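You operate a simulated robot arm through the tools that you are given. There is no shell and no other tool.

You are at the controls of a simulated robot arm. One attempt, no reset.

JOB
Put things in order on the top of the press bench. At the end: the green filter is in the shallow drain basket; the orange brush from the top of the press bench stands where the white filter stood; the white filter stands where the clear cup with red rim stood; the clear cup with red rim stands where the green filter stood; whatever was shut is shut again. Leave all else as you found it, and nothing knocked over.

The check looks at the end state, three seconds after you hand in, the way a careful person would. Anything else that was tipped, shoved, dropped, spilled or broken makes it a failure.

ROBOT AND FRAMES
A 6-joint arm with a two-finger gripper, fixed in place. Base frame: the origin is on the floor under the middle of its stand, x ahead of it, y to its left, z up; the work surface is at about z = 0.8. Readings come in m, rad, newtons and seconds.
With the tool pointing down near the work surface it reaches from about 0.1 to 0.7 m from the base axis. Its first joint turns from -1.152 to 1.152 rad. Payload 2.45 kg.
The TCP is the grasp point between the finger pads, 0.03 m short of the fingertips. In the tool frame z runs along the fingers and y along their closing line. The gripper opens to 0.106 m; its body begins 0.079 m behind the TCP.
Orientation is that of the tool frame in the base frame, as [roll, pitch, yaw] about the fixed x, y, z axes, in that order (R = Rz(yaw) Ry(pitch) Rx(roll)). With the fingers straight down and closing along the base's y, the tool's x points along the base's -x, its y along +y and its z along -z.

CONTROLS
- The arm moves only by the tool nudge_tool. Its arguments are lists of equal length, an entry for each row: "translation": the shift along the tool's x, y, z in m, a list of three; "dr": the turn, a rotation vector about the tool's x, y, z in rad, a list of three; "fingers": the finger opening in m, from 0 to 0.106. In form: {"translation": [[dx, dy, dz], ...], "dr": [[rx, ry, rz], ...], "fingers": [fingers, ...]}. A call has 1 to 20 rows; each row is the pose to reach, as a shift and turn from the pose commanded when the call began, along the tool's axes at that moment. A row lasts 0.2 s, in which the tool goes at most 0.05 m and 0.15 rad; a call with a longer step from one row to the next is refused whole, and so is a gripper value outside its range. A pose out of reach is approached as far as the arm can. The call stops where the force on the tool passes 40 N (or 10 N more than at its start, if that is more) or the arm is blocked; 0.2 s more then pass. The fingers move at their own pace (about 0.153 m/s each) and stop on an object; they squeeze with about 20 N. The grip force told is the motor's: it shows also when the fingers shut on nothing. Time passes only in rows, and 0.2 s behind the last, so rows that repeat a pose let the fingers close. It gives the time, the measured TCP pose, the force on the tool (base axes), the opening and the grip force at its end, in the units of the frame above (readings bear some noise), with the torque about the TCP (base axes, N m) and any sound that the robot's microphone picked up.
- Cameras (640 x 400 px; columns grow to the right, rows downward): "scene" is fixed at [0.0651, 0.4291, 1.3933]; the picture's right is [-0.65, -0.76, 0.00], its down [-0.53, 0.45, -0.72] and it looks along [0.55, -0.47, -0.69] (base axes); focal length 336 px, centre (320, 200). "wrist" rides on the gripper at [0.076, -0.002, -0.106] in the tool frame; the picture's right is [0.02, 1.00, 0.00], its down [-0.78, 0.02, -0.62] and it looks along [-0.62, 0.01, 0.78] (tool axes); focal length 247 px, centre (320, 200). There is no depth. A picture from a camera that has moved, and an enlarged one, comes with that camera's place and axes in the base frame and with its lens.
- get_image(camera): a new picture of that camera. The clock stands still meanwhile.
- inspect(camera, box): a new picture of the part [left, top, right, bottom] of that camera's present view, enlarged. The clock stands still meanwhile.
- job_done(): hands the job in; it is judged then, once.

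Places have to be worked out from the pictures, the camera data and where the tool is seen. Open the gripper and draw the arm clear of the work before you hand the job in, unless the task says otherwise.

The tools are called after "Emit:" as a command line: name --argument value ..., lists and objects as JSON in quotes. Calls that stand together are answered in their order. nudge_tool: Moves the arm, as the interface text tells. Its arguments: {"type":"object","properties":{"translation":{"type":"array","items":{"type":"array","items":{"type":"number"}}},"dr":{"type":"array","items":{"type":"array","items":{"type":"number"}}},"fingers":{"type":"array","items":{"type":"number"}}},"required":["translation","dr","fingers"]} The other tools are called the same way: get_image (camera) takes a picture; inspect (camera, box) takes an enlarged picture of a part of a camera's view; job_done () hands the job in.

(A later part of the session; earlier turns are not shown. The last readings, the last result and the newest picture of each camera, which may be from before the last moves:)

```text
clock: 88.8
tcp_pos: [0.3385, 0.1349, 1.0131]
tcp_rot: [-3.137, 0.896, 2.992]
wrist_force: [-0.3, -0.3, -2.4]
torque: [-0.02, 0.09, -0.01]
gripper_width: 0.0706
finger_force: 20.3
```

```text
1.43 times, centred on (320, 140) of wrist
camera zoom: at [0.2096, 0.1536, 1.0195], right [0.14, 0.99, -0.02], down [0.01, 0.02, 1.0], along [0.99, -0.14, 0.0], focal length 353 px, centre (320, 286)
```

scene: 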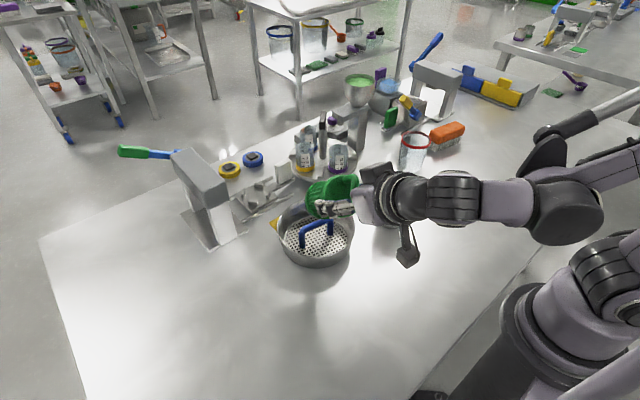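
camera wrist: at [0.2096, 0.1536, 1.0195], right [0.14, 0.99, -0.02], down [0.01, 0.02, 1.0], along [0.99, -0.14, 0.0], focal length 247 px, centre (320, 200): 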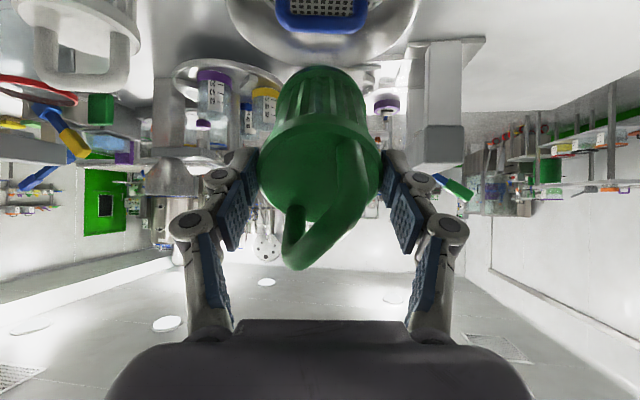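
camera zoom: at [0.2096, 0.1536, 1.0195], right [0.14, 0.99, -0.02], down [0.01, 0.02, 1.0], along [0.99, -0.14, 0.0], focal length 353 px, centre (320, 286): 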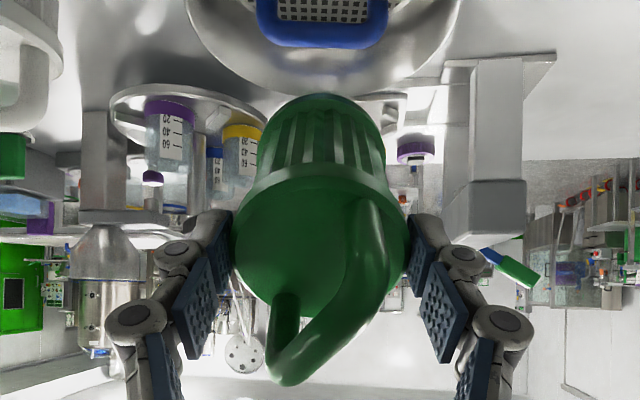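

The position is right for the lean: I'll lower vertically about 8 cm toward the basket and look again before contact.

Emit:
nudge_tool --translation '[[0.0204, 0, 0.0171], [0.0409, 0, 0.0342], [0.0614, 0, 0.0513]]' --dr '[[0, 0, 0], [0, 0, 0], [0, 0, 0]]' --fingers '[0.05, 0.05, 0.05]'

Emit:
inspect --camera "scene" --box '[265, 160, 375, 275]'

Emit:
get_image --camera "wrist"

```text
clock: 89.6
tcp_pos: [0.3413, 0.1351, 0.9337]
tcp_rot: [-3.134, 0.896, 2.993]
wrist_force: [0.8, -1.1, -2.0]
torque: [-0.01, 0.05, 0.02]
gripper_width: 0.0706
finger_force: 19.5
```

```text
3.48 times, centred on (320, 218) of scene
camera zoom: at [0.0651, 0.4291, 1.3933], right [-0.65, -0.76, 0.0], down [-0.53, 0.45, -0.72], along [0.55, -0.47, -0.69], focal length 1170 px, centre (320, 139)
```

zoom: 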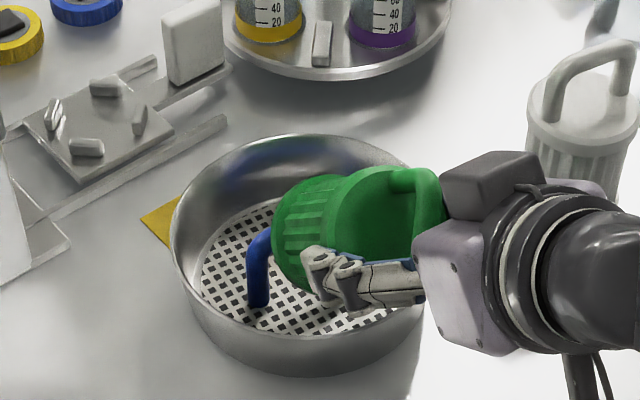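

```text
taken
camera wrist: at [0.2115, 0.1529, 0.9402], right [0.14, 0.99, -0.02], down [0.01, 0.02, 1.0], along [0.99, -0.14, 0.0], focal length 247 px, centre (320, 200)
```

wrist: 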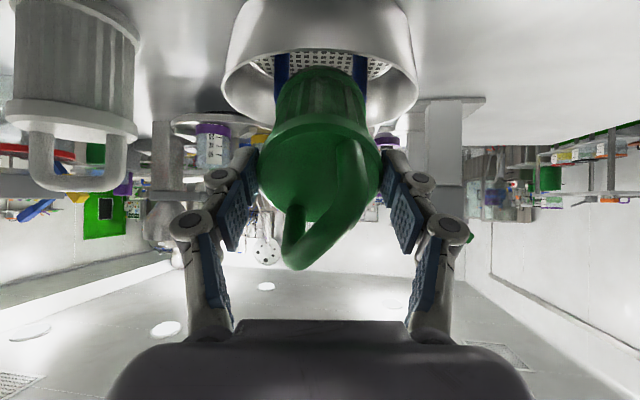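

It is lowering nicely into the near half of the basket. I'll creep down in small steps and watch for contact.

Emit:
nudge_tool --translation '[[0.0031, 0, 0.0025], [0.0062, 0, 0.005], [0.0094, 0, 0.0075], [0.0117, 0, 0.0094]]' --dr '[[0, 0, 0], [0, 0, 0], [0, 0, 0], [0, 0, 0]]' --fingers '[0.05, 0.05, 0.05, 0.05]'

Emit:
inspect --camera "wrist" --box '[200, 0, 440, 240]'

Emit:
inspect --camera "scene" --box '[265, 160, 375, 275]'

```text
clock: 90.6
tcp_pos: [0.3403, 0.1349, 0.9222]
tcp_rot: [-3.132, 0.894, 2.992]
wrist_force: [0.3, -0.3, -1.2]
torque: [0.05, 0.07, 0.0]
gripper_width: 0.0705
finger_force: 19.8
out of reach, approached as far as the arm can: row 4
```

```text
1.67 times, centred on (320, 120) of wrist
camera zoom: at [0.2115, 0.1541, 0.9293], right [0.14, 0.99, -0.02], down [0.01, 0.02, 1.0], along [0.99, -0.14, -0.01], focal length 412 px, centre (320, 333)
```

zoom: 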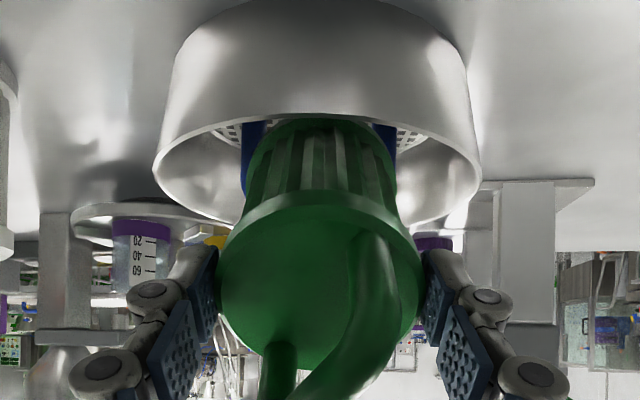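

```text
3.48 times, centred on (320, 218) of scene
camera zoom: at [0.0651, 0.4291, 1.3933], right [-0.65, -0.76, 0.0], down [-0.53, 0.45, -0.72], along [0.55, -0.47, -0.69], focal length 1170 px, centre (320, 139)
```

zoom: 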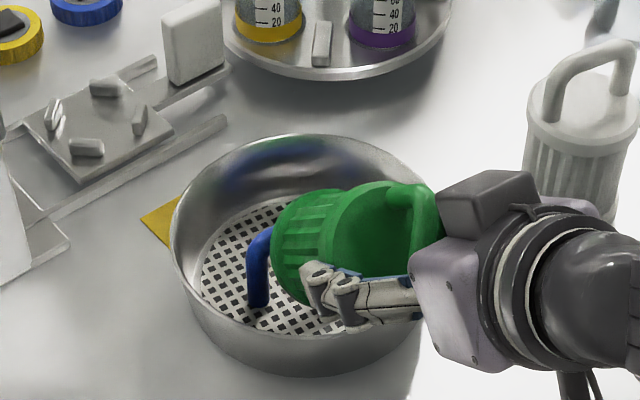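

The arm reached its limit for this tilt about 8 mm short. I'll ease the tilt by 0.1 rad, which suits a slightly steeper lean, and finish lowering.

Emit:
nudge_tool --translation '[[0.0005, 0, 0.0017], [0.0011, 0, 0.0034], [0.0011, 0, 0.0034]]' --dr '[[0, 0.05, 0], [0, 0.1, 0], [0, 0.1, 0]]' --fingers '[0.05, 0.05, 0.05]'

Emit:
inspect --camera "wrist" --box '[200, 0, 440, 240]'

Emit:
inspect --camera "scene" --box '[265, 160, 375, 275]'

```text
clock: 91.4
tcp_pos: [0.3442, 0.1343, 0.9198]
tcp_rot: [-3.134, 0.795, 2.992]
wrist_force: [0.8, 0.2, -0.9]
torque: [0.01, 0.01, 0.0]
gripper_width: 0.0704
finger_force: 19.6
```

```text
1.67 times, centred on (320, 120) of wrist
camera zoom: at [0.2151, 0.1532, 0.9393], right [0.14, 0.99, -0.02], down [0.11, 0.01, 0.99], along [0.98, -0.14, -0.11], focal length 412 px, centre (320, 333)
```

zoom: 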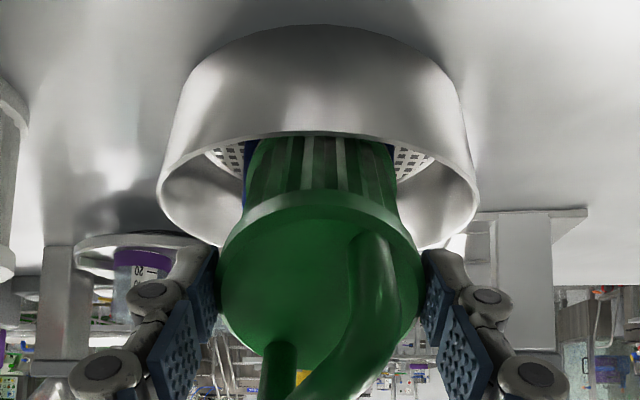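

```text
3.48 times, centred on (320, 218) of scene
camera zoom: at [0.0651, 0.4291, 1.3933], right [-0.65, -0.76, 0.0], down [-0.53, 0.45, -0.72], along [0.55, -0.47, -0.69], focal length 1170 px, centre (320, 139)
```

zoom: 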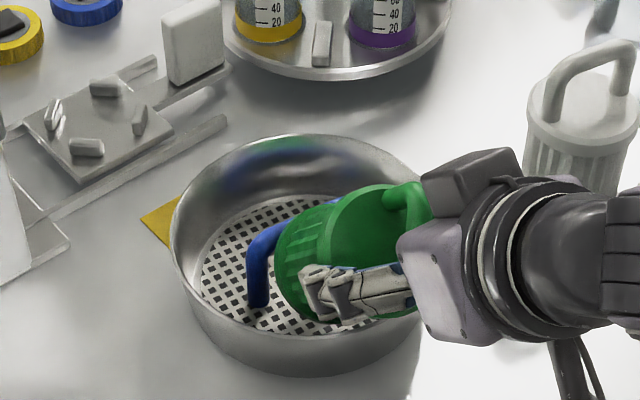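

No load yet. Continuing to lower in 2 mm steps.

Emit:
nudge_tool --translation '[[0.0014, 0, 0.0014], [0.0029, 0, 0.0028], [0.0043, 0, 0.0042]]' --dr '[[0, 0, 0], [0, 0, 0], [0, 0, 0]]' --fingers '[0.05, 0.05, 0.05]'

Emit:
inspect --camera "scene" --box '[280, 185, 350, 265]'

```text
clock: 92.2
tcp_pos: [0.3445, 0.1352, 0.914]
tcp_rot: [-3.135, 0.797, 2.995]
wrist_force: [-2.2, 1.9, 13.8]
torque: [-0.1, -0.41, 0.04]
gripper_width: 0.0707
finger_force: 19.6
```

```text
5.00 times, centred on (315, 225) of scene
camera zoom: at [0.0649, 0.4291, 1.3933], right [-0.65, -0.76, 0.0], down [-0.53, 0.45, -0.72], along [0.55, -0.47, -0.69], focal length 1681 px, centre (345, 75)
```

zoom: 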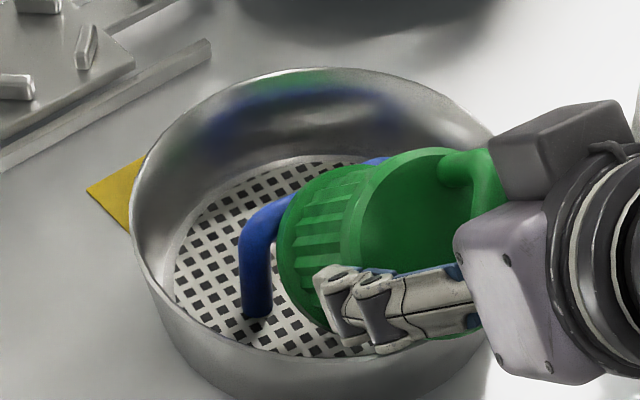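

Both supports are in contact (about 16 N). I'll relieve the preload by a millimetre and open the fingers slowly to let the filter rest.

Emit:
nudge_tool --translation '[[-0.001, 0, -0.001], [-0.001, 0, -0.001], [-0.001, 0, -0.001], [-0.001, 0, -0.001], [-0.001, 0, -0.001]]' --dr '[[0, 0, 0], [0, 0, 0], [0, 0, 0], [0, 0, 0], [0, 0, 0]]' --fingers '[0.074, 0.078, 0.082, 0.086, 0.09]'

Emit:
inspect --camera "scene" --box '[270, 170, 370, 270]'

Emit:
get_image --camera "wrist"

```text
clock: 93.4
tcp_pos: [0.344, 0.1341, 0.9163]
tcp_rot: [-3.135, 0.796, 2.991]
wrist_force: [-0.2, 0.1, 0.3]
torque: [-0.01, 0.0, -0.02]
gripper_width: 0.0897
finger_force: 0.0
```

```text
4.00 times, centred on (320, 220) of scene
camera zoom: at [0.0651, 0.4291, 1.3933], right [-0.65, -0.76, 0.0], down [-0.53, 0.45, -0.72], along [0.55, -0.47, -0.69], focal length 1345 px, centre (320, 120)
```

zoom: 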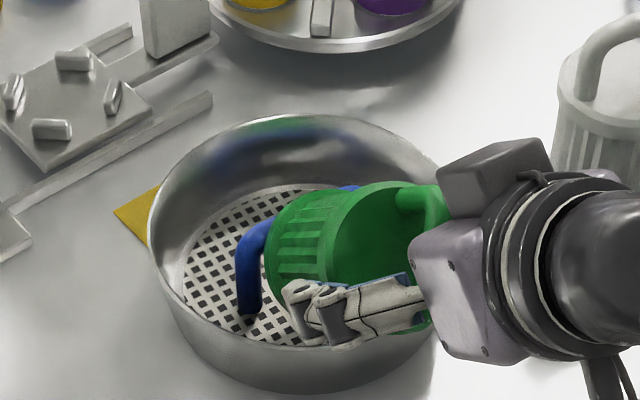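

```text
taken
camera wrist: at [0.2148, 0.153, 0.9348], right [0.14, 0.99, -0.02], down [0.11, 0.01, 0.99], along [0.98, -0.14, -0.1], focal length 247 px, centre (320, 200)
```

wrist: 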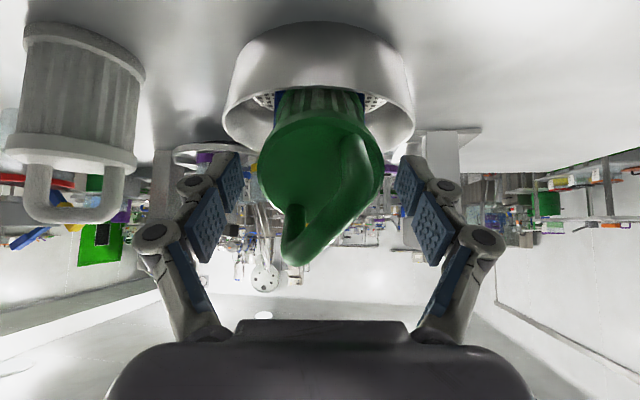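

The filter rests in place and the fingers are clear of it. Retreating up and back along the sides of the filter.

Emit:
nudge_tool --translation '[[-0.0019, 0, -0.0124], [-0.0038, 0, -0.0247], [-0.0112, 0, -0.0529], [-0.0256, 0, -0.0811], [-0.05, 0, -0.105]]' --dr '[[0, 0, 0], [0, 0, 0], [0, 0, 0], [0, 0, 0], [0, 0, 0]]' --fingers '[0.095, 0.1, 0.106, 0.106, 0.106]'

Emit:
get_image --camera "scene"

Emit:
inspect --camera "scene" --box '[265, 170, 375, 280]'

Emit:
get_image --camera "wrist"

```text
clock: 94.6
tcp_pos: [0.3023, 0.1418, 1.0252]
tcp_rot: [-3.136, 0.795, 2.993]
wrist_force: [0.0, 0.5, -1.1]
torque: [-0.02, 0.03, 0.0]
gripper_width: 0.106
finger_force: 0.0
```

```text
taken
```

scene: 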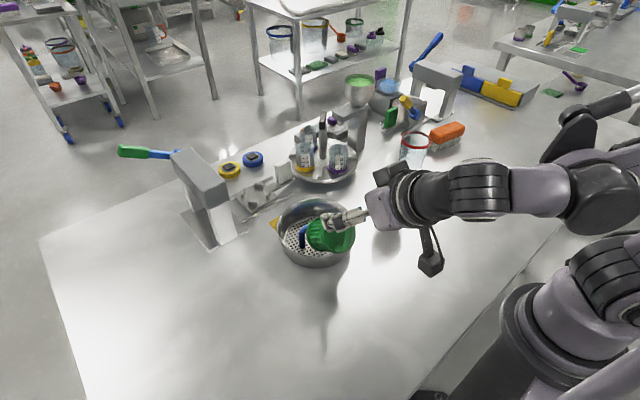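

```text
3.64 times, centred on (320, 225) of scene
camera zoom: at [0.0651, 0.4291, 1.3933], right [-0.65, -0.76, 0.0], down [-0.53, 0.45, -0.72], along [0.55, -0.47, -0.69], focal length 1223 px, centre (320, 109)
```

zoom: 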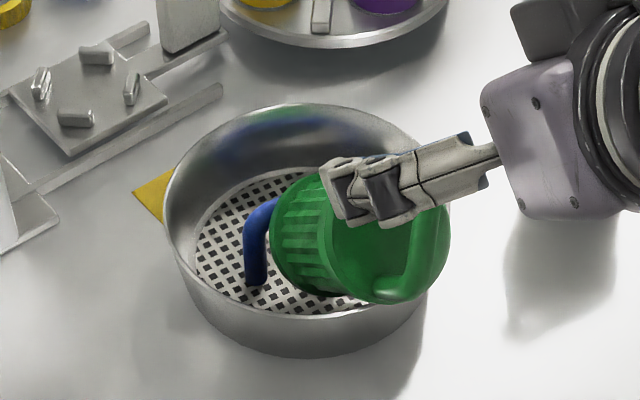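

```text
taken
camera wrist: at [0.1745, 0.1601, 1.0445], right [0.14, 0.99, -0.02], down [0.11, 0.01, 0.99], along [0.98, -0.14, -0.1], focal length 247 px, centre (320, 200)
```

wrist: 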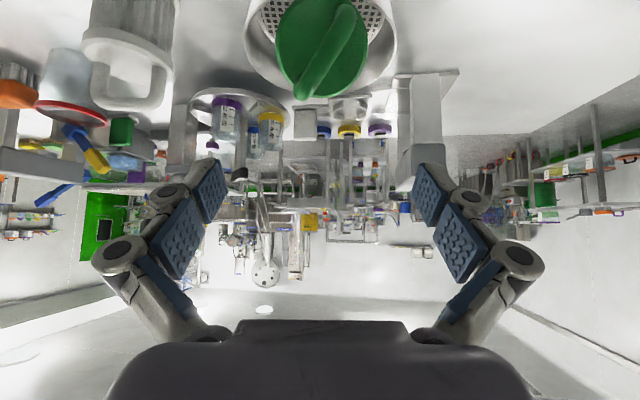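

The green filter is lying in the basket, leaning against its handle and rim. I'll level the tool and take a view from above to confirm it's stable.

Emit:
nudge_tool --translation '[[0, 0, -0.01], [0, 0, -0.02], [0, 0, -0.02], [0, 0, -0.02], [0, 0, -0.02], [0, 0, -0.02]]' --dr '[[0, 0.13, 0], [0, 0.26, 0], [0, 0.4, 0], [0, 0.53, 0], [0, 0.66, 0], [0, 0.795, 0]]' --fingers '[0.106, 0.106, 0.106, 0.106, 0.106, 0.106]'

Emit:
get_image --camera "wrist"

Emit:
inspect --camera "scene" --box '[265, 190, 365, 275]'

```text
clock: 96.0
tcp_pos: [0.2905, 0.1431, 1.0385]
tcp_rot: [-3.137, 0.0, 2.989]
wrist_force: [-0.2, 0.1, 0.8]
torque: [-0.01, 0.01, -0.01]
gripper_width: 0.1063
finger_force: 0.1
```

```text
taken
camera wrist: at [0.2145, 0.1543, 1.1441], right [0.13, 0.99, 0.0], down [0.78, -0.1, 0.62], along [0.61, -0.09, -0.78], focal length 247 px, centre (320, 200)
```

wrist: 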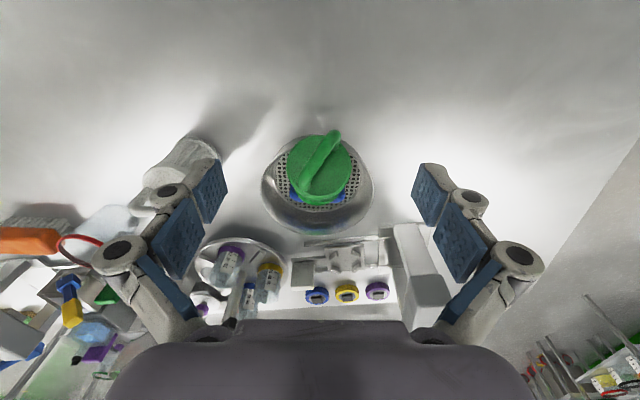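

```text
4.71 times, centred on (315, 232) of scene
camera zoom: at [0.0651, 0.4291, 1.3933], right [-0.65, -0.76, 0.0], down [-0.53, 0.45, -0.72], along [0.55, -0.47, -0.69], focal length 1582 px, centre (344, 47)
```

zoom: 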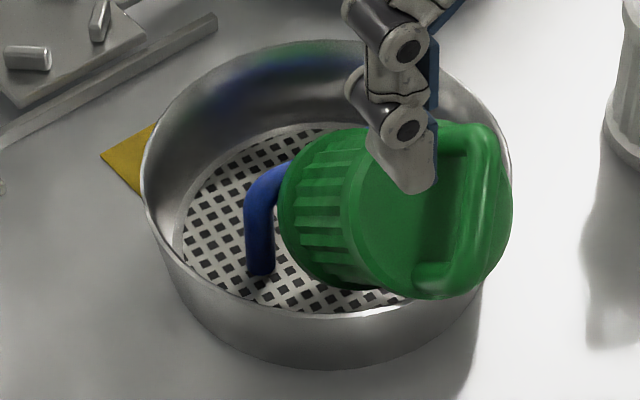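

The filter sits well within the basket's outline and the basket is at its original place. Now for the red-rim cup: I'll move right to look at the cup and brush.

Emit:
nudge_tool --translation '[[-0.0105, -0.0392, -0.005], [-0.021, -0.0783, -0.01], [-0.0316, -0.1175, -0.01], [-0.0421, -0.1567, -0.01], [-0.0526, -0.1958, -0.01], [-0.0631, -0.235, -0.01], [-0.0737, -0.2742, -0.01], [-0.0842, -0.3133, -0.01], [-0.0947, -0.3525, -0.01]]' --dr '[[0, 0, -0.017], [0, 0, -0.034], [0, 0, -0.051], [0, 0, -0.068], [0, 0, -0.085], [0, 0, -0.102], [0, 0, -0.119], [0, 0, -0.136], [0, 0, -0.153]]' --fingers '[0.106, 0.106, 0.106, 0.106, 0.106, 0.106, 0.106, 0.106, 0.106]'

Emit:
get_image --camera "wrist"

Emit:
get_image --camera "scene"

```text
clock: 98.0
tcp_pos: [0.3291, -0.2194, 1.0496]
tcp_rot: [-3.135, 0.001, 3.141]
wrist_force: [0.6, -0.6, 0.7]
torque: [0.01, 0.03, 0.03]
gripper_width: 0.106
finger_force: 0.0
```

```text
taken
camera wrist: at [0.2519, -0.2209, 1.1555], right [-0.02, 1.0, -0.01], down [0.78, 0.02, 0.62], along [0.62, 0.01, -0.78], focal length 247 px, centre (320, 200)
```

wrist: 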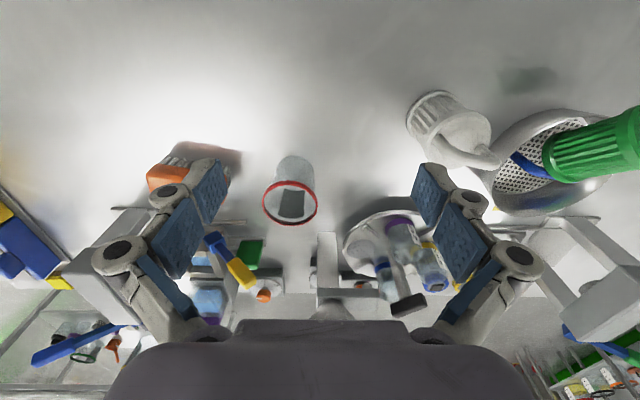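

```text
taken
```

scene: 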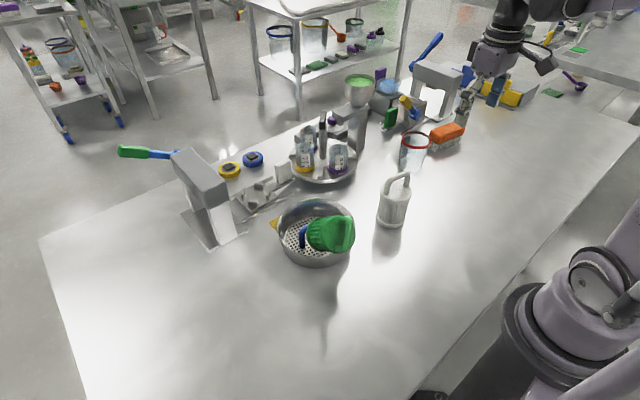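

Zooming on the cup and brush to fix their positions.

Emit:
inspect --camera "wrist" --box '[240, 130, 340, 240]'

Emit:
inspect --camera "wrist" --box '[120, 120, 320, 260]'

Emit:
inspect --camera "scene" --box '[380, 110, 480, 190]'

Emit:
inspect --camera "scene" --box '[360, 160, 430, 235]'

```text
3.64 times, centred on (290, 185) of wrist
camera zoom: at [0.2519, -0.2209, 1.1555], right [-0.02, 1.0, -0.01], down [0.78, 0.02, 0.62], along [0.62, 0.01, -0.78], focal length 898 px, centre (429, 254)
```

zoom: 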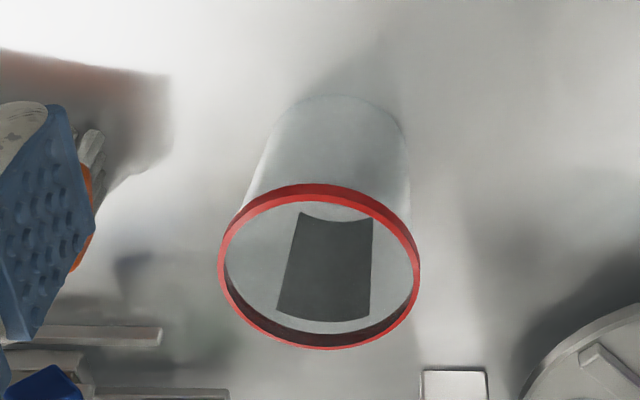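

```text
2.86 times, centred on (220, 190) of wrist
camera zoom: at [0.2519, -0.2209, 1.1555], right [-0.02, 1.0, -0.01], down [0.78, 0.02, 0.62], along [0.62, 0.01, -0.78], focal length 706 px, centre (606, 229)
```

zoom: 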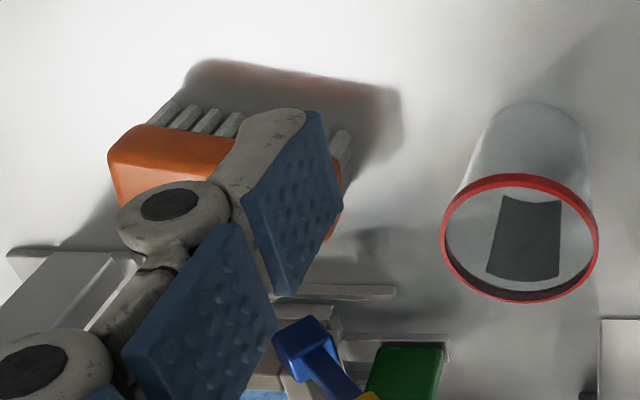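

```text
5.00 times, centred on (430, 150) of scene
camera zoom: at [0.0651, 0.4291, 1.3933], right [-0.65, -0.76, 0.0], down [-0.53, 0.45, -0.72], along [0.55, -0.47, -0.69], focal length 1681 px, centre (-230, 450)
```

zoom: 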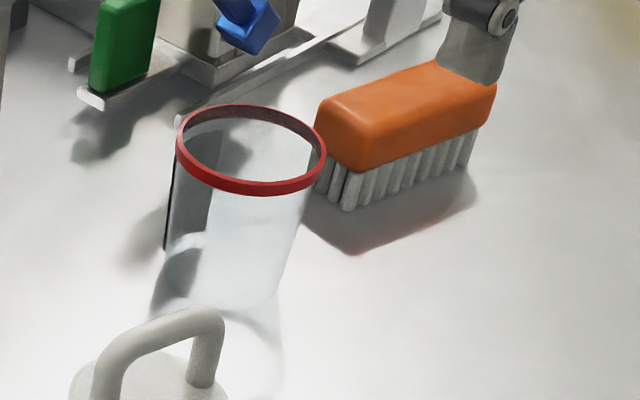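

```text
5.33 times, centred on (395, 198) of scene
camera zoom: at [0.0651, 0.4291, 1.3933], right [-0.65, -0.76, 0.0], down [-0.53, 0.45, -0.72], along [0.55, -0.47, -0.69], focal length 1793 px, centre (-80, 213)
```

zoom: 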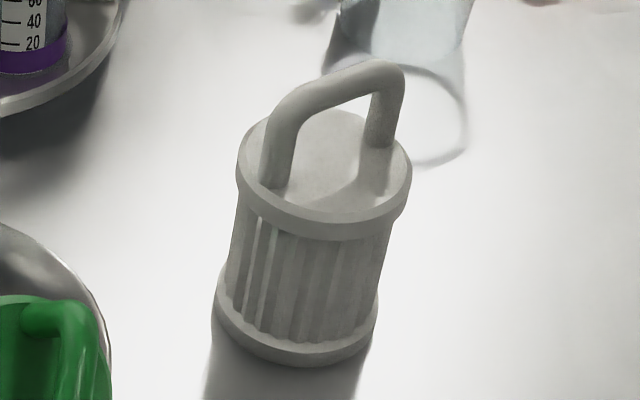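

The cup centre is at about (0.4765, −0.260) with its rim near z = 0.885, about 66 mm from the brush, so there's room for the fingers. I'll move above it with the tool turned to the radial direction.

Emit:
nudge_tool --translation '[[-0.03, -0.008, 0.01], [-0.06, -0.016, 0.02], [-0.09, -0.025, 0.035], [-0.12, -0.033, 0.045], [-0.1474, -0.0406, 0.055]]' --dr '[[0, 0, 0.1], [0, 0, 0.2], [0, 0, 0.3], [0, 0, 0.4], [0, 0, 0.5]]' --fingers '[0.106, 0.106, 0.106, 0.106, 0.106]'

Emit:
nudge_tool --translation '[[0, 0, 0], [0, 0, 0.01]]' --dr '[[0, -0.08, 0], [0, -0.15, 0]]' --fingers '[0.106, 0.106]'

Emit:
get_image --camera "wrist"

Emit:
inspect --camera "scene" --box '[370, 80, 490, 190]'

```text
clock: 99.2
tcp_pos: [0.4756, -0.2593, 0.9941]
tcp_rot: [-3.136, 0.003, 2.638]
wrist_force: [-0.1, 0.8, 0.1]
torque: [-0.01, 0.01, 0.0]
gripper_width: 0.1059
finger_force: 0.1
```

```text
clock: 99.8
tcp_pos: [0.4759, -0.2598, 0.9844]
tcp_rot: [-3.137, 0.151, 2.64]
wrist_force: [1.0, 0.3, 0.1]
torque: [0.0, 0.0, 0.01]
gripper_width: 0.1059
finger_force: 0.1
```

```text
taken
camera wrist: at [0.3948, -0.2166, 1.0783], right [0.46, 0.89, -0.01], down [0.61, -0.31, 0.73], along [0.65, -0.34, -0.68], focal length 247 px, centre (320, 200)
```

wrist: 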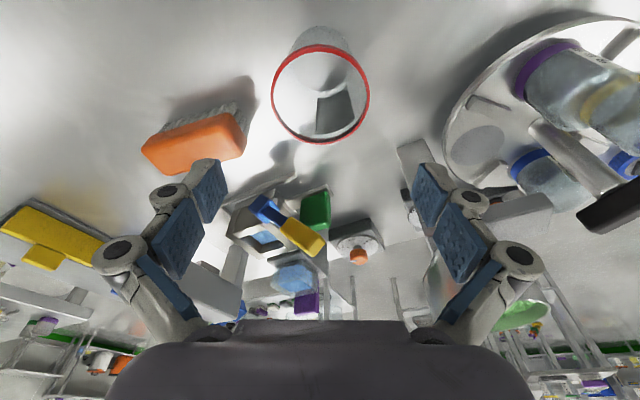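

```text
3.64 times, centred on (430, 135) of scene
camera zoom: at [0.0651, 0.4291, 1.3933], right [-0.65, -0.76, 0.0], down [-0.53, 0.45, -0.72], along [0.55, -0.47, -0.69], focal length 1223 px, centre (-80, 436)
```

zoom: 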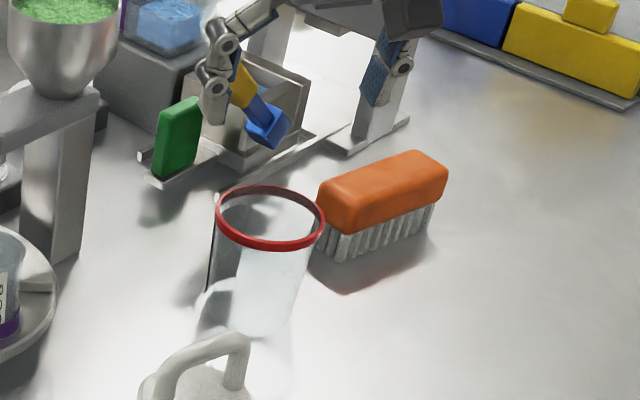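

The cup is centred under the tool in both directions. Descending with the same small tilt to rim height.

Emit:
nudge_tool --translation '[[0.0045, 0, 0.03], [0.009, 0, 0.06], [0.013, 0, 0.086], [0.0163, 0, 0.1082], [0.0163, 0, 0.1082]]' --dr '[[0, 0, 0], [0, 0, 0], [0, 0, 0], [0, 0, 0], [0, 0, 0]]' --fingers '[0.106, 0.106, 0.106, 0.106, 0.106]'

Emit:
get_image --camera "wrist"

Emit:
inspect --camera "scene" --box '[370, 80, 490, 190]'

```text
clock: 101.0
tcp_pos: [0.4777, -0.2594, 0.874]
tcp_rot: [-3.136, 0.152, 2.64]
wrist_force: [-0.7, -0.5, 0.0]
torque: [0.0, -0.01, 0.02]
gripper_width: 0.1061
finger_force: 0.0
```

```text
taken
camera wrist: at [0.3964, -0.2168, 0.9676], right [0.46, 0.89, -0.01], down [0.61, -0.31, 0.73], along [0.65, -0.34, -0.68], focal length 247 px, centre (320, 200)
```

wrist: 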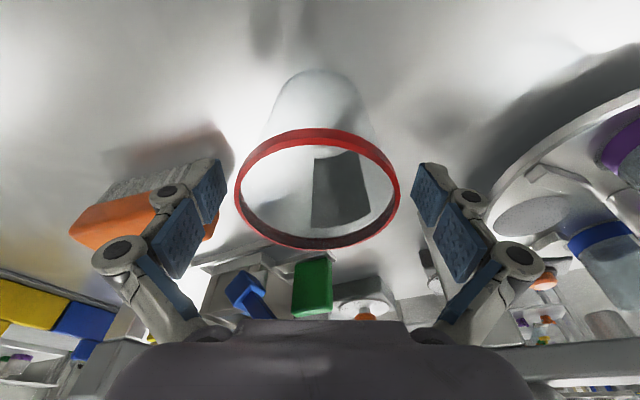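

```text
3.64 times, centred on (430, 135) of scene
camera zoom: at [0.0651, 0.4291, 1.3933], right [-0.65, -0.76, 0.0], down [-0.53, 0.45, -0.72], along [0.55, -0.47, -0.69], focal length 1223 px, centre (-80, 436)
```

zoom: 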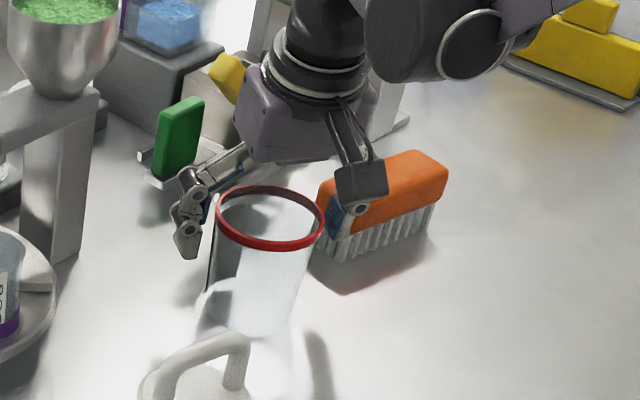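

The rim is centred between the pads, clear of the brush. Closing on the cup.

Emit:
nudge_tool --translation '[[0, 0, 0], [0, 0, 0], [0, 0, 0], [0, 0, 0]]' --dr '[[0, 0, 0], [0, 0, 0], [0, 0, 0], [0, 0, 0]]' --fingers '[0.09, 0.075, 0.06, 0.055]'

Emit:
get_image --camera "wrist"

```text
clock: 102.0
tcp_pos: [0.4781, -0.2605, 0.8746]
tcp_rot: [-3.135, 0.152, 2.641]
wrist_force: [-0.8, -0.7, 2.5]
torque: [0.03, 0.01, 0.01]
gripper_width: 0.0723
finger_force: 19.9
```

```text
taken
camera wrist: at [0.3964, -0.2168, 0.9681], right [0.46, 0.89, -0.01], down [0.61, -0.31, 0.73], along [0.65, -0.34, -0.68], focal length 247 px, centre (320, 200)
```

wrist: 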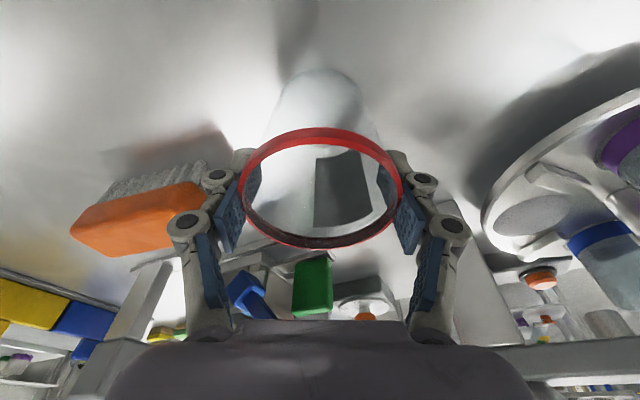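

Held at 0.072 m. The cup's spot is recorded as about (0.477, −0.260). Lifting gently, then retreating inward at height.

Emit:
nudge_tool --translation '[[-0.0015, 0, -0.0099], [-0.0045, 0, -0.0297], [-0.0106, 0, -0.0692], [-0.0068, 0, -0.1102], [0.0077, 0, -0.1478], [0.0328, 0, -0.1821]]' --dr '[[0, 0, 0], [0, 0, 0], [0, 0, 0], [0, 0, 0], [0, 0, 0], [0, 0, 0]]' --fingers '[0.055, 0.055, 0.055, 0.055, 0.055, 0.055]'

Emit:
get_image --camera "wrist"

Emit:
get_image --camera "scene"

```text
clock: 103.4
tcp_pos: [0.4248, -0.2305, 1.0497]
tcp_rot: [-3.137, 0.152, 2.642]
wrist_force: [0.1, 0.1, -0.2]
torque: [-0.01, -0.04, -0.03]
gripper_width: 0.0722
finger_force: 20.0
```

```text
taken
camera wrist: at [0.3437, -0.188, 1.1432], right [0.46, 0.89, -0.01], down [0.61, -0.31, 0.73], along [0.65, -0.34, -0.68], focal length 247 px, centre (320, 200)
```

wrist: 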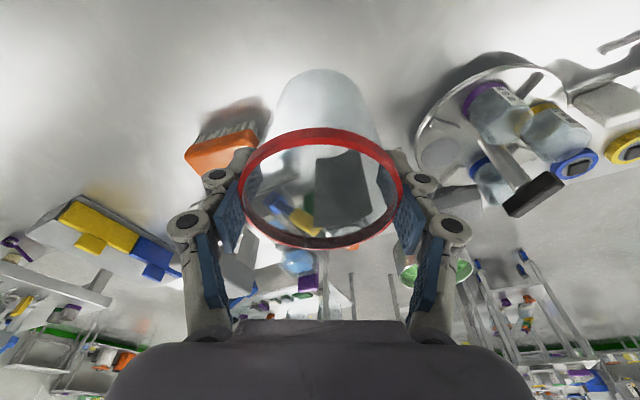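

```text
taken
```

scene: 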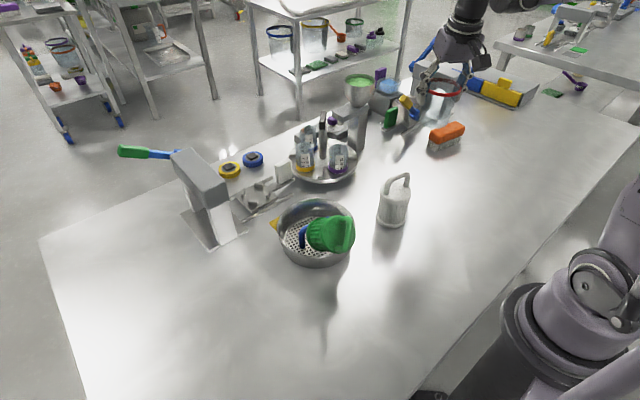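

The cup is held upright and everything else is undisturbed. I'll swing it in an arc at height (its bottom around z = 0.975) to the left side, keeping the same tilt relative to the radial direction.

Emit:
nudge_tool --translation '[[0.0103, 0.0435, -0.0016], [0.0241, 0.085, -0.0037], [0.0405, 0.1248, -0.0062], [0.0584, 0.1629, -0.0089], [0.0794, 0.1989, -0.0122], [0.0992, 0.2349, -0.0152], [0.1222, 0.2689, -0.0187], [0.1445, 0.304, -0.0221], [0.1668, 0.3409, -0.0255], [0.1901, 0.3802, -0.0291], [0.2154, 0.4222, -0.033], [0.2503, 0.4537, -0.0383]]' --dr '[[-0.0139, 0, -0.0907], [-0.0278, 0, -0.1815], [-0.0417, 0, -0.2722], [-0.0556, 0, -0.363], [-0.0695, 0, -0.4537], [-0.0834, 0, -0.5445], [-0.0973, 0, -0.6352], [-0.1112, 0, -0.726], [-0.1251, 0, -0.8167], [-0.139, 0, -0.9074], [-0.1529, 0, -0.9982], [-0.1668, 0, -1.0893]]' --fingers '[0.055, 0.055, 0.055, 0.055, 0.055, 0.055, 0.055, 0.055, 0.055, 0.055, 0.055, 0.055]'

Emit:
get_image --camera "wrist"

Emit:
get_image --camera "scene"

```text
clock: 106.0
tcp_pos: [0.4219, 0.2871, 1.0481]
tcp_rot: [-3.14, 0.149, -2.54]
wrist_force: [0.2, 0.9, 0.2]
torque: [-0.04, -0.01, 0.03]
gripper_width: 0.0722
finger_force: 20.0
```

```text
taken
camera wrist: at [0.3466, 0.2336, 1.1417], right [-0.58, 0.81, -0.01], down [0.55, 0.4, 0.73], along [0.6, 0.42, -0.68], focal length 247 px, centre (320, 200)
```

wrist: 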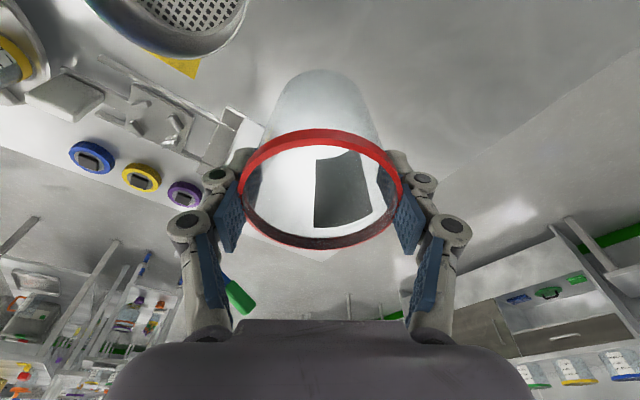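

```text
taken
```

scene: 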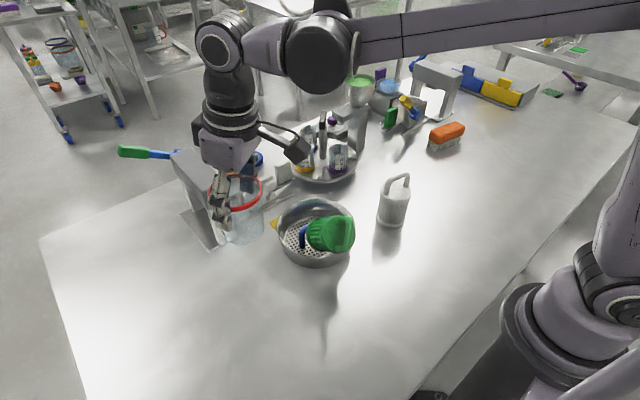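

The cup arrived upright on the left side. Next I'll descend and move out to just above the green filter's old spot at (0.583, 0.401).

Emit:
nudge_tool --translation '[[-0.0153, 0.0004, 0.0327], [-0.0356, 0.0008, 0.066], [-0.0558, 0.0012, 0.0994], [-0.0761, 0.0016, 0.1328], [-0.1036, 0.002, 0.1521], [-0.1367, 0.0024, 0.1672], [-0.1728, 0.0027, 0.1777]]' --dr '[[0, 0, 0], [0, 0, 0], [0, 0, 0], [0, 0, 0], [0, 0, 0], [0, 0, 0], [0, 0, 0]]' --fingers '[0.055, 0.055, 0.055, 0.055, 0.055, 0.055, 0.055]'

Emit:
get_image --camera "wrist"

Emit:
get_image --camera "scene"

```text
clock: 107.6
tcp_pos: [0.5821, 0.4012, 0.8981]
tcp_rot: [-3.139, 0.148, -2.542]
wrist_force: [-0.2, 0.2, 0.2]
torque: [-0.02, 0.04, 0.0]
gripper_width: 0.0724
finger_force: 20.0
```

```text
taken
camera wrist: at [0.5076, 0.3488, 0.9918], right [-0.58, 0.81, -0.01], down [0.55, 0.4, 0.73], along [0.6, 0.42, -0.68], focal length 247 px, centre (320, 200)
```

wrist: 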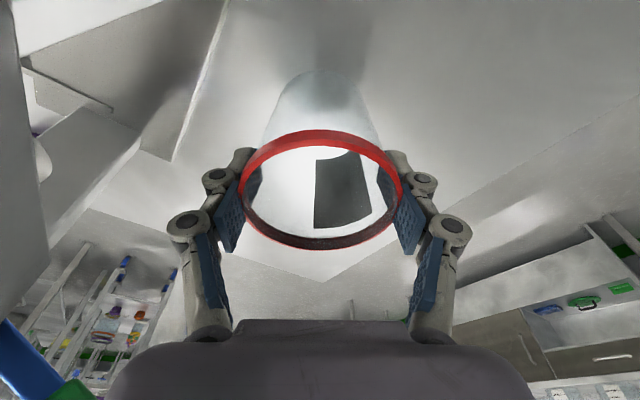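

```text
taken
```

scene: 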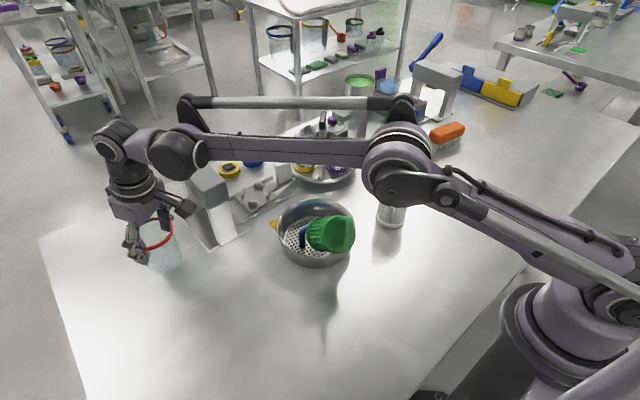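

Reached, with the cup upright above the spot. Lowering the last 2 cm gently.

Emit:
nudge_tool --translation '[[0.0013, 0, 0.0089], [0.0027, 0, 0.0178], [0.003, 0, 0.0198]]' --dr '[[0, 0, 0], [0, 0, 0], [0, 0, 0]]' --fingers '[0.055, 0.055, 0.055]'

Emit:
nudge_tool --translation '[[0.0002, 0, 0.0015], [0.0004, 0, 0.003], [0.0005, 0, 0.0035]]' --dr '[[0, 0, 0], [0, 0, 0], [0, 0, 0]]' --fingers '[0.055, 0.055, 0.055]'

Emit:
inspect --camera "scene" --box '[90, 180, 230, 290]'

```text
clock: 108.4
tcp_pos: [0.5808, 0.4009, 0.877]
tcp_rot: [-3.14, 0.147, -2.542]
wrist_force: [0.3, 0.1, 0.3]
torque: [-0.01, 0.0, -0.01]
gripper_width: 0.0721
finger_force: 20.7
```

```text
clock: 109.2
tcp_pos: [0.5817, 0.4, 0.874]
tcp_rot: [-3.139, 0.15, -2.539]
wrist_force: [1.2, 0.1, 7.5]
torque: [0.08, -0.17, 0.01]
gripper_width: 0.072
finger_force: 20.3
```

```text
3.64 times, centred on (160, 235) of scene
camera zoom: at [0.065, 0.429, 1.3934], right [-0.65, -0.76, 0.0], down [-0.53, 0.45, -0.72], along [0.55, -0.47, -0.69], focal length 1223 px, centre (902, 73)
```

zoom: 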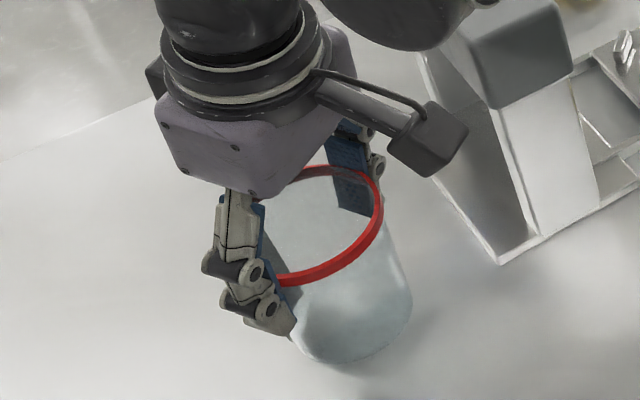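

The base is down at the old spot. Opening the fingers.

Emit:
nudge_tool --translation '[[-0.0001, 0, -0.0007], [-0.0001, 0, -0.0007], [-0.0001, 0, -0.0007], [-0.0001, 0, -0.0007]]' --dr '[[0, 0, 0], [0, 0, 0], [0, 0, 0], [0, 0, 0]]' --fingers '[0.08, 0.095, 0.106, 0.106]'

Emit:
get_image --camera "wrist"

```text
clock: 110.2
tcp_pos: [0.5828, 0.4012, 0.8742]
tcp_rot: [-3.139, 0.149, -2.541]
wrist_force: [0.2, -0.1, -0.3]
torque: [0.03, 0.0, 0.01]
gripper_width: 0.106
finger_force: 0.1
```

```text
taken
camera wrist: at [0.5073, 0.3482, 0.9683], right [-0.58, 0.81, -0.01], down [0.55, 0.4, 0.73], along [0.6, 0.42, -0.68], focal length 247 px, centre (320, 200)
```

wrist: 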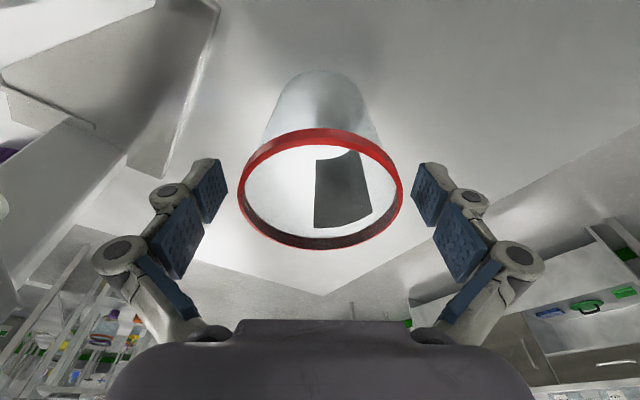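

The cup stands centred between the open fingers. Retreating straight up, then inward while levelling the tool.

Emit:
nudge_tool --translation '[[-0.0022, 0, -0.0148], [-0.0045, 0, -0.0297], [-0.0089, 0, -0.0593], [0.0057, 0, -0.097], [0.0366, 0, -0.1269], [0.074, 0, -0.1476]]' --dr '[[0, 0, 0], [0, 0, 0], [0, 0, 0], [0, 0.05, 0], [0, 0.1, 0], [0, 0.15, 0]]' --fingers '[0.106, 0.106, 0.106, 0.106, 0.106, 0.106]'

Emit:
get_image --camera "wrist"

Emit:
get_image --camera "scene"

Emit:
inspect --camera "scene" --box '[120, 210, 210, 290]'

```text
clock: 111.6
tcp_pos: [0.5045, 0.3503, 1.0114]
tcp_rot: [-3.14, -0.005, -2.544]
wrist_force: [-0.2, -0.7, 0.2]
torque: [0.01, -0.01, 0.0]
gripper_width: 0.1058
finger_force: 0.1
```

```text
taken
camera wrist: at [0.4418, 0.306, 1.117], right [-0.58, 0.81, 0.0], down [0.64, 0.46, 0.62], along [0.5, 0.36, -0.79], focal length 247 px, centre (320, 200)
```

wrist: 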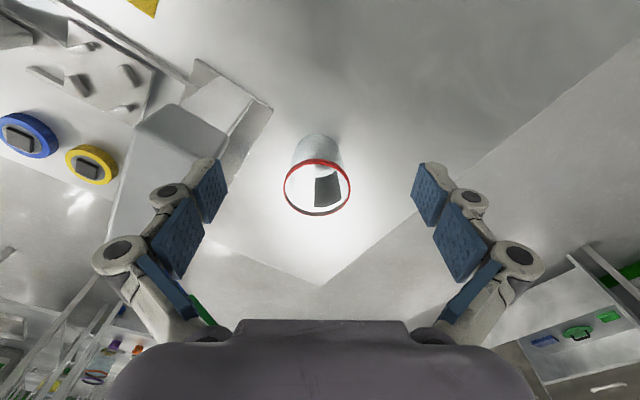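

```text
taken
```

scene: 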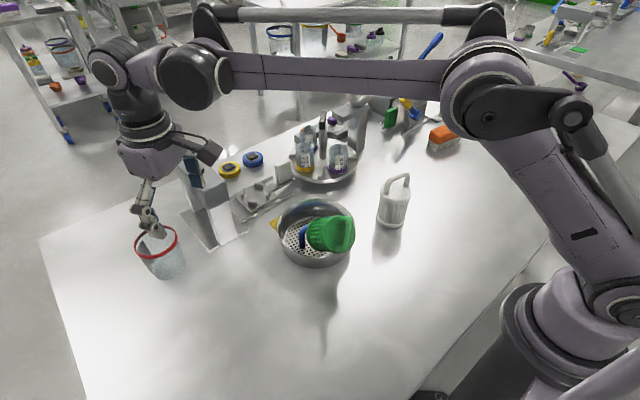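

```text
5.00 times, centred on (165, 250) of scene
camera zoom: at [0.0651, 0.4291, 1.3933], right [-0.65, -0.76, 0.0], down [-0.53, 0.45, -0.72], along [0.55, -0.47, -0.69], focal length 1681 px, centre (1095, -50)
```

zoom: 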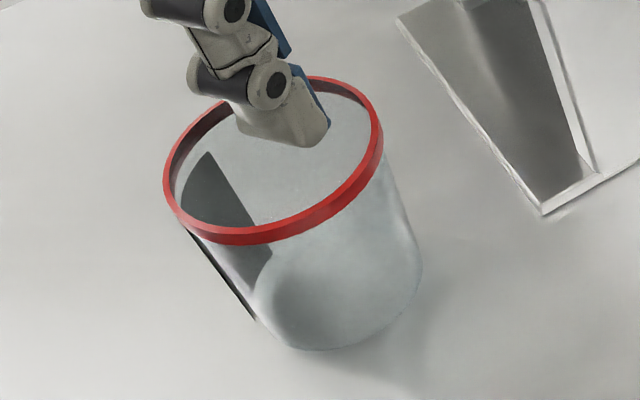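

The cup stands on the green filter's old spot within a few millimetres. Next, the white filter at about (0.3745, −0.056): moving above it.

Emit:
nudge_tool --translation '[[0.0336, -0.0263, -0.005], [0.0671, -0.0526, -0.01], [0.1007, -0.0789, -0.01], [0.1343, -0.1052, -0.01], [0.1679, -0.1315, -0.01], [0.2014, -0.1578, -0.01], [0.235, -0.1841, -0.01], [0.2686, -0.2104, -0.01], [0.3021, -0.2367, -0.01], [0.3357, -0.263, -0.01]]' --dr '[[0, 0, 0.0746], [0, 0, 0.1492], [0, 0, 0.2238], [0, 0, 0.2984], [0, 0, 0.373], [0, 0, 0.4476], [0, 0, 0.5222], [0, 0, 0.5968], [0, 0, 0.6714], [0, 0, 0.746]]' --fingers '[0.106, 0.106, 0.106, 0.106, 0.106, 0.106, 0.106, 0.106, 0.106, 0.106]'

Emit:
get_image --camera "wrist"

Emit:
inspect --camera "wrist" --box '[240, 40, 400, 200]'

```text
clock: 113.8
tcp_pos: [0.376, -0.0587, 1.0225]
tcp_rot: [-3.138, 0.001, 2.994]
wrist_force: [0.4, -0.4, -0.2]
torque: [0.02, -0.01, -0.02]
gripper_width: 0.106
finger_force: 0.0
```

```text
taken
camera wrist: at [0.299, -0.0497, 1.1287], right [0.12, 0.99, 0.0], down [0.78, -0.1, 0.62], along [0.62, -0.08, -0.78], focal length 247 px, centre (320, 200)
```

wrist: 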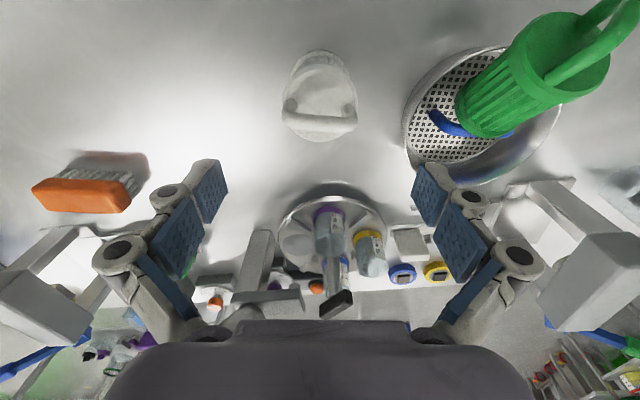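

```text
2.50 times, centred on (320, 120) of wrist
camera zoom: at [0.299, -0.0497, 1.1287], right [0.12, 0.99, 0.0], down [0.78, -0.1, 0.62], along [0.62, -0.08, -0.78], focal length 617 px, centre (320, 400)
```

zoom: 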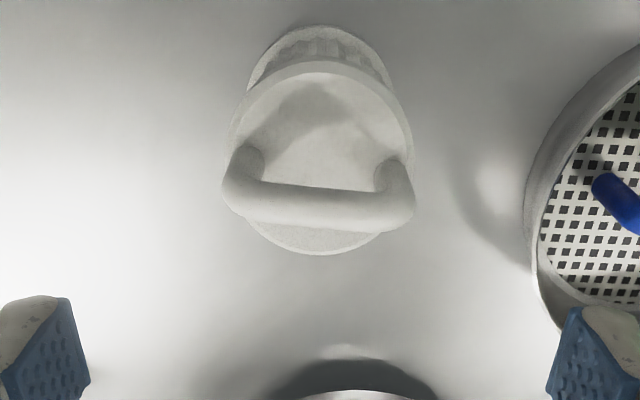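

The white filter is centred under the tool. Descending to grip its top flange.

Emit:
nudge_tool --translation '[[0.0013, 0, 0.04], [0.0013, 0, 0.08], [0.0013, 0, 0.115], [0.0013, 0, 0.137], [0.0013, 0, 0.137]]' --dr '[[0, 0, 0], [0, 0, 0], [0, 0, 0], [0, 0, 0], [0, 0, 0]]' --fingers '[0.106, 0.106, 0.106, 0.106, 0.106]'

Emit:
get_image --camera "wrist"

```text
clock: 115.0
tcp_pos: [0.3722, -0.0586, 0.883]
tcp_rot: [-3.137, 0.0, 2.997]
wrist_force: [0.4, -0.3, 0.0]
torque: [0.01, 0.03, -0.02]
gripper_width: 0.1058
finger_force: 0.1
```

```text
taken
camera wrist: at [0.2962, -0.0495, 0.9892], right [0.12, 0.99, 0.0], down [0.78, -0.1, 0.62], along [0.62, -0.08, -0.78], focal length 247 px, centre (320, 200)
```

wrist: 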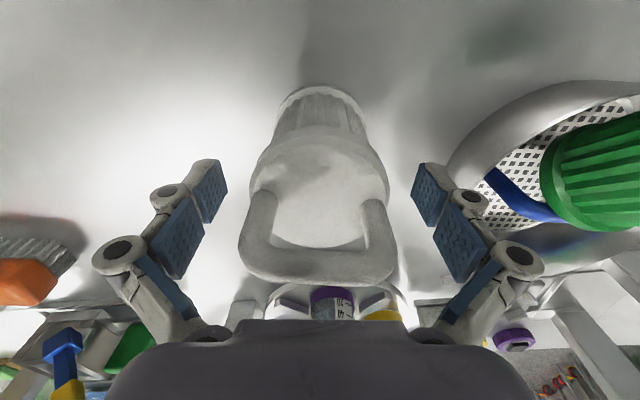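

Good alignment, with clearance to the basket. Closing.

Emit:
nudge_tool --translation '[[0, 0, 0], [0, 0, 0], [0, 0, 0], [0, 0, 0]]' --dr '[[0, 0, 0], [0, 0, 0], [0, 0, 0], [0, 0, 0]]' --fingers '[0.085, 0.065, 0.05, 0.05]'

Emit:
nudge_tool --translation '[[0, 0, -0.015], [0, 0, -0.05], [0, 0, -0.09], [0, 0, -0.13]]' --dr '[[0, 0, 0], [0, 0, 0], [0, 0, 0], [0, 0, 0]]' --fingers '[0.05, 0.05, 0.05, 0.05]'

Emit:
get_image --camera "wrist"

Emit:
get_image --camera "scene"

```text
clock: 116.0
tcp_pos: [0.372, -0.0588, 0.8843]
tcp_rot: [-3.139, 0.0, 2.995]
wrist_force: [-0.4, 0.1, 6.2]
torque: [-0.04, -0.01, 0.03]
gripper_width: 0.071
finger_force: 20.0
```

```text
clock: 117.0
tcp_pos: [0.3742, -0.0595, 1.0141]
tcp_rot: [-3.138, 0.001, 2.995]
wrist_force: [-0.3, -0.4, -0.7]
torque: [-0.02, 0.0, -0.01]
gripper_width: 0.0711
finger_force: 20.1
```

```text
taken
camera wrist: at [0.2984, -0.0491, 1.1205], right [0.12, 0.99, 0.0], down [0.78, -0.1, 0.62], along [0.62, -0.08, -0.78], focal length 247 px, centre (320, 200)
```

wrist: 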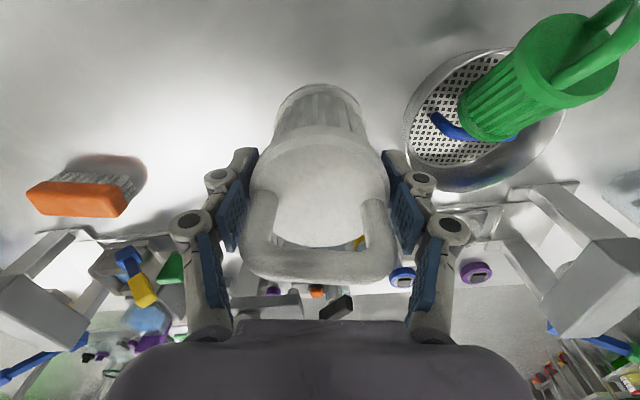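

```text
taken
```

scene: 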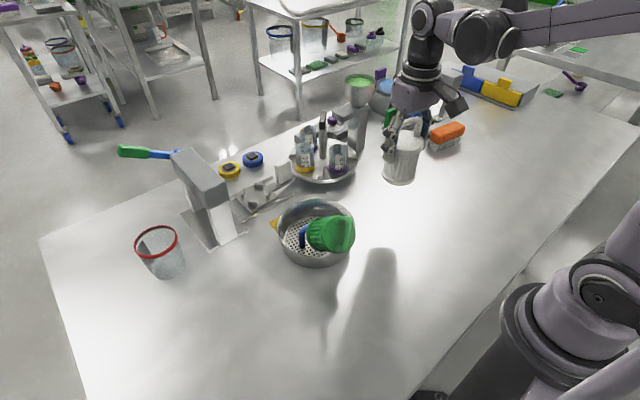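

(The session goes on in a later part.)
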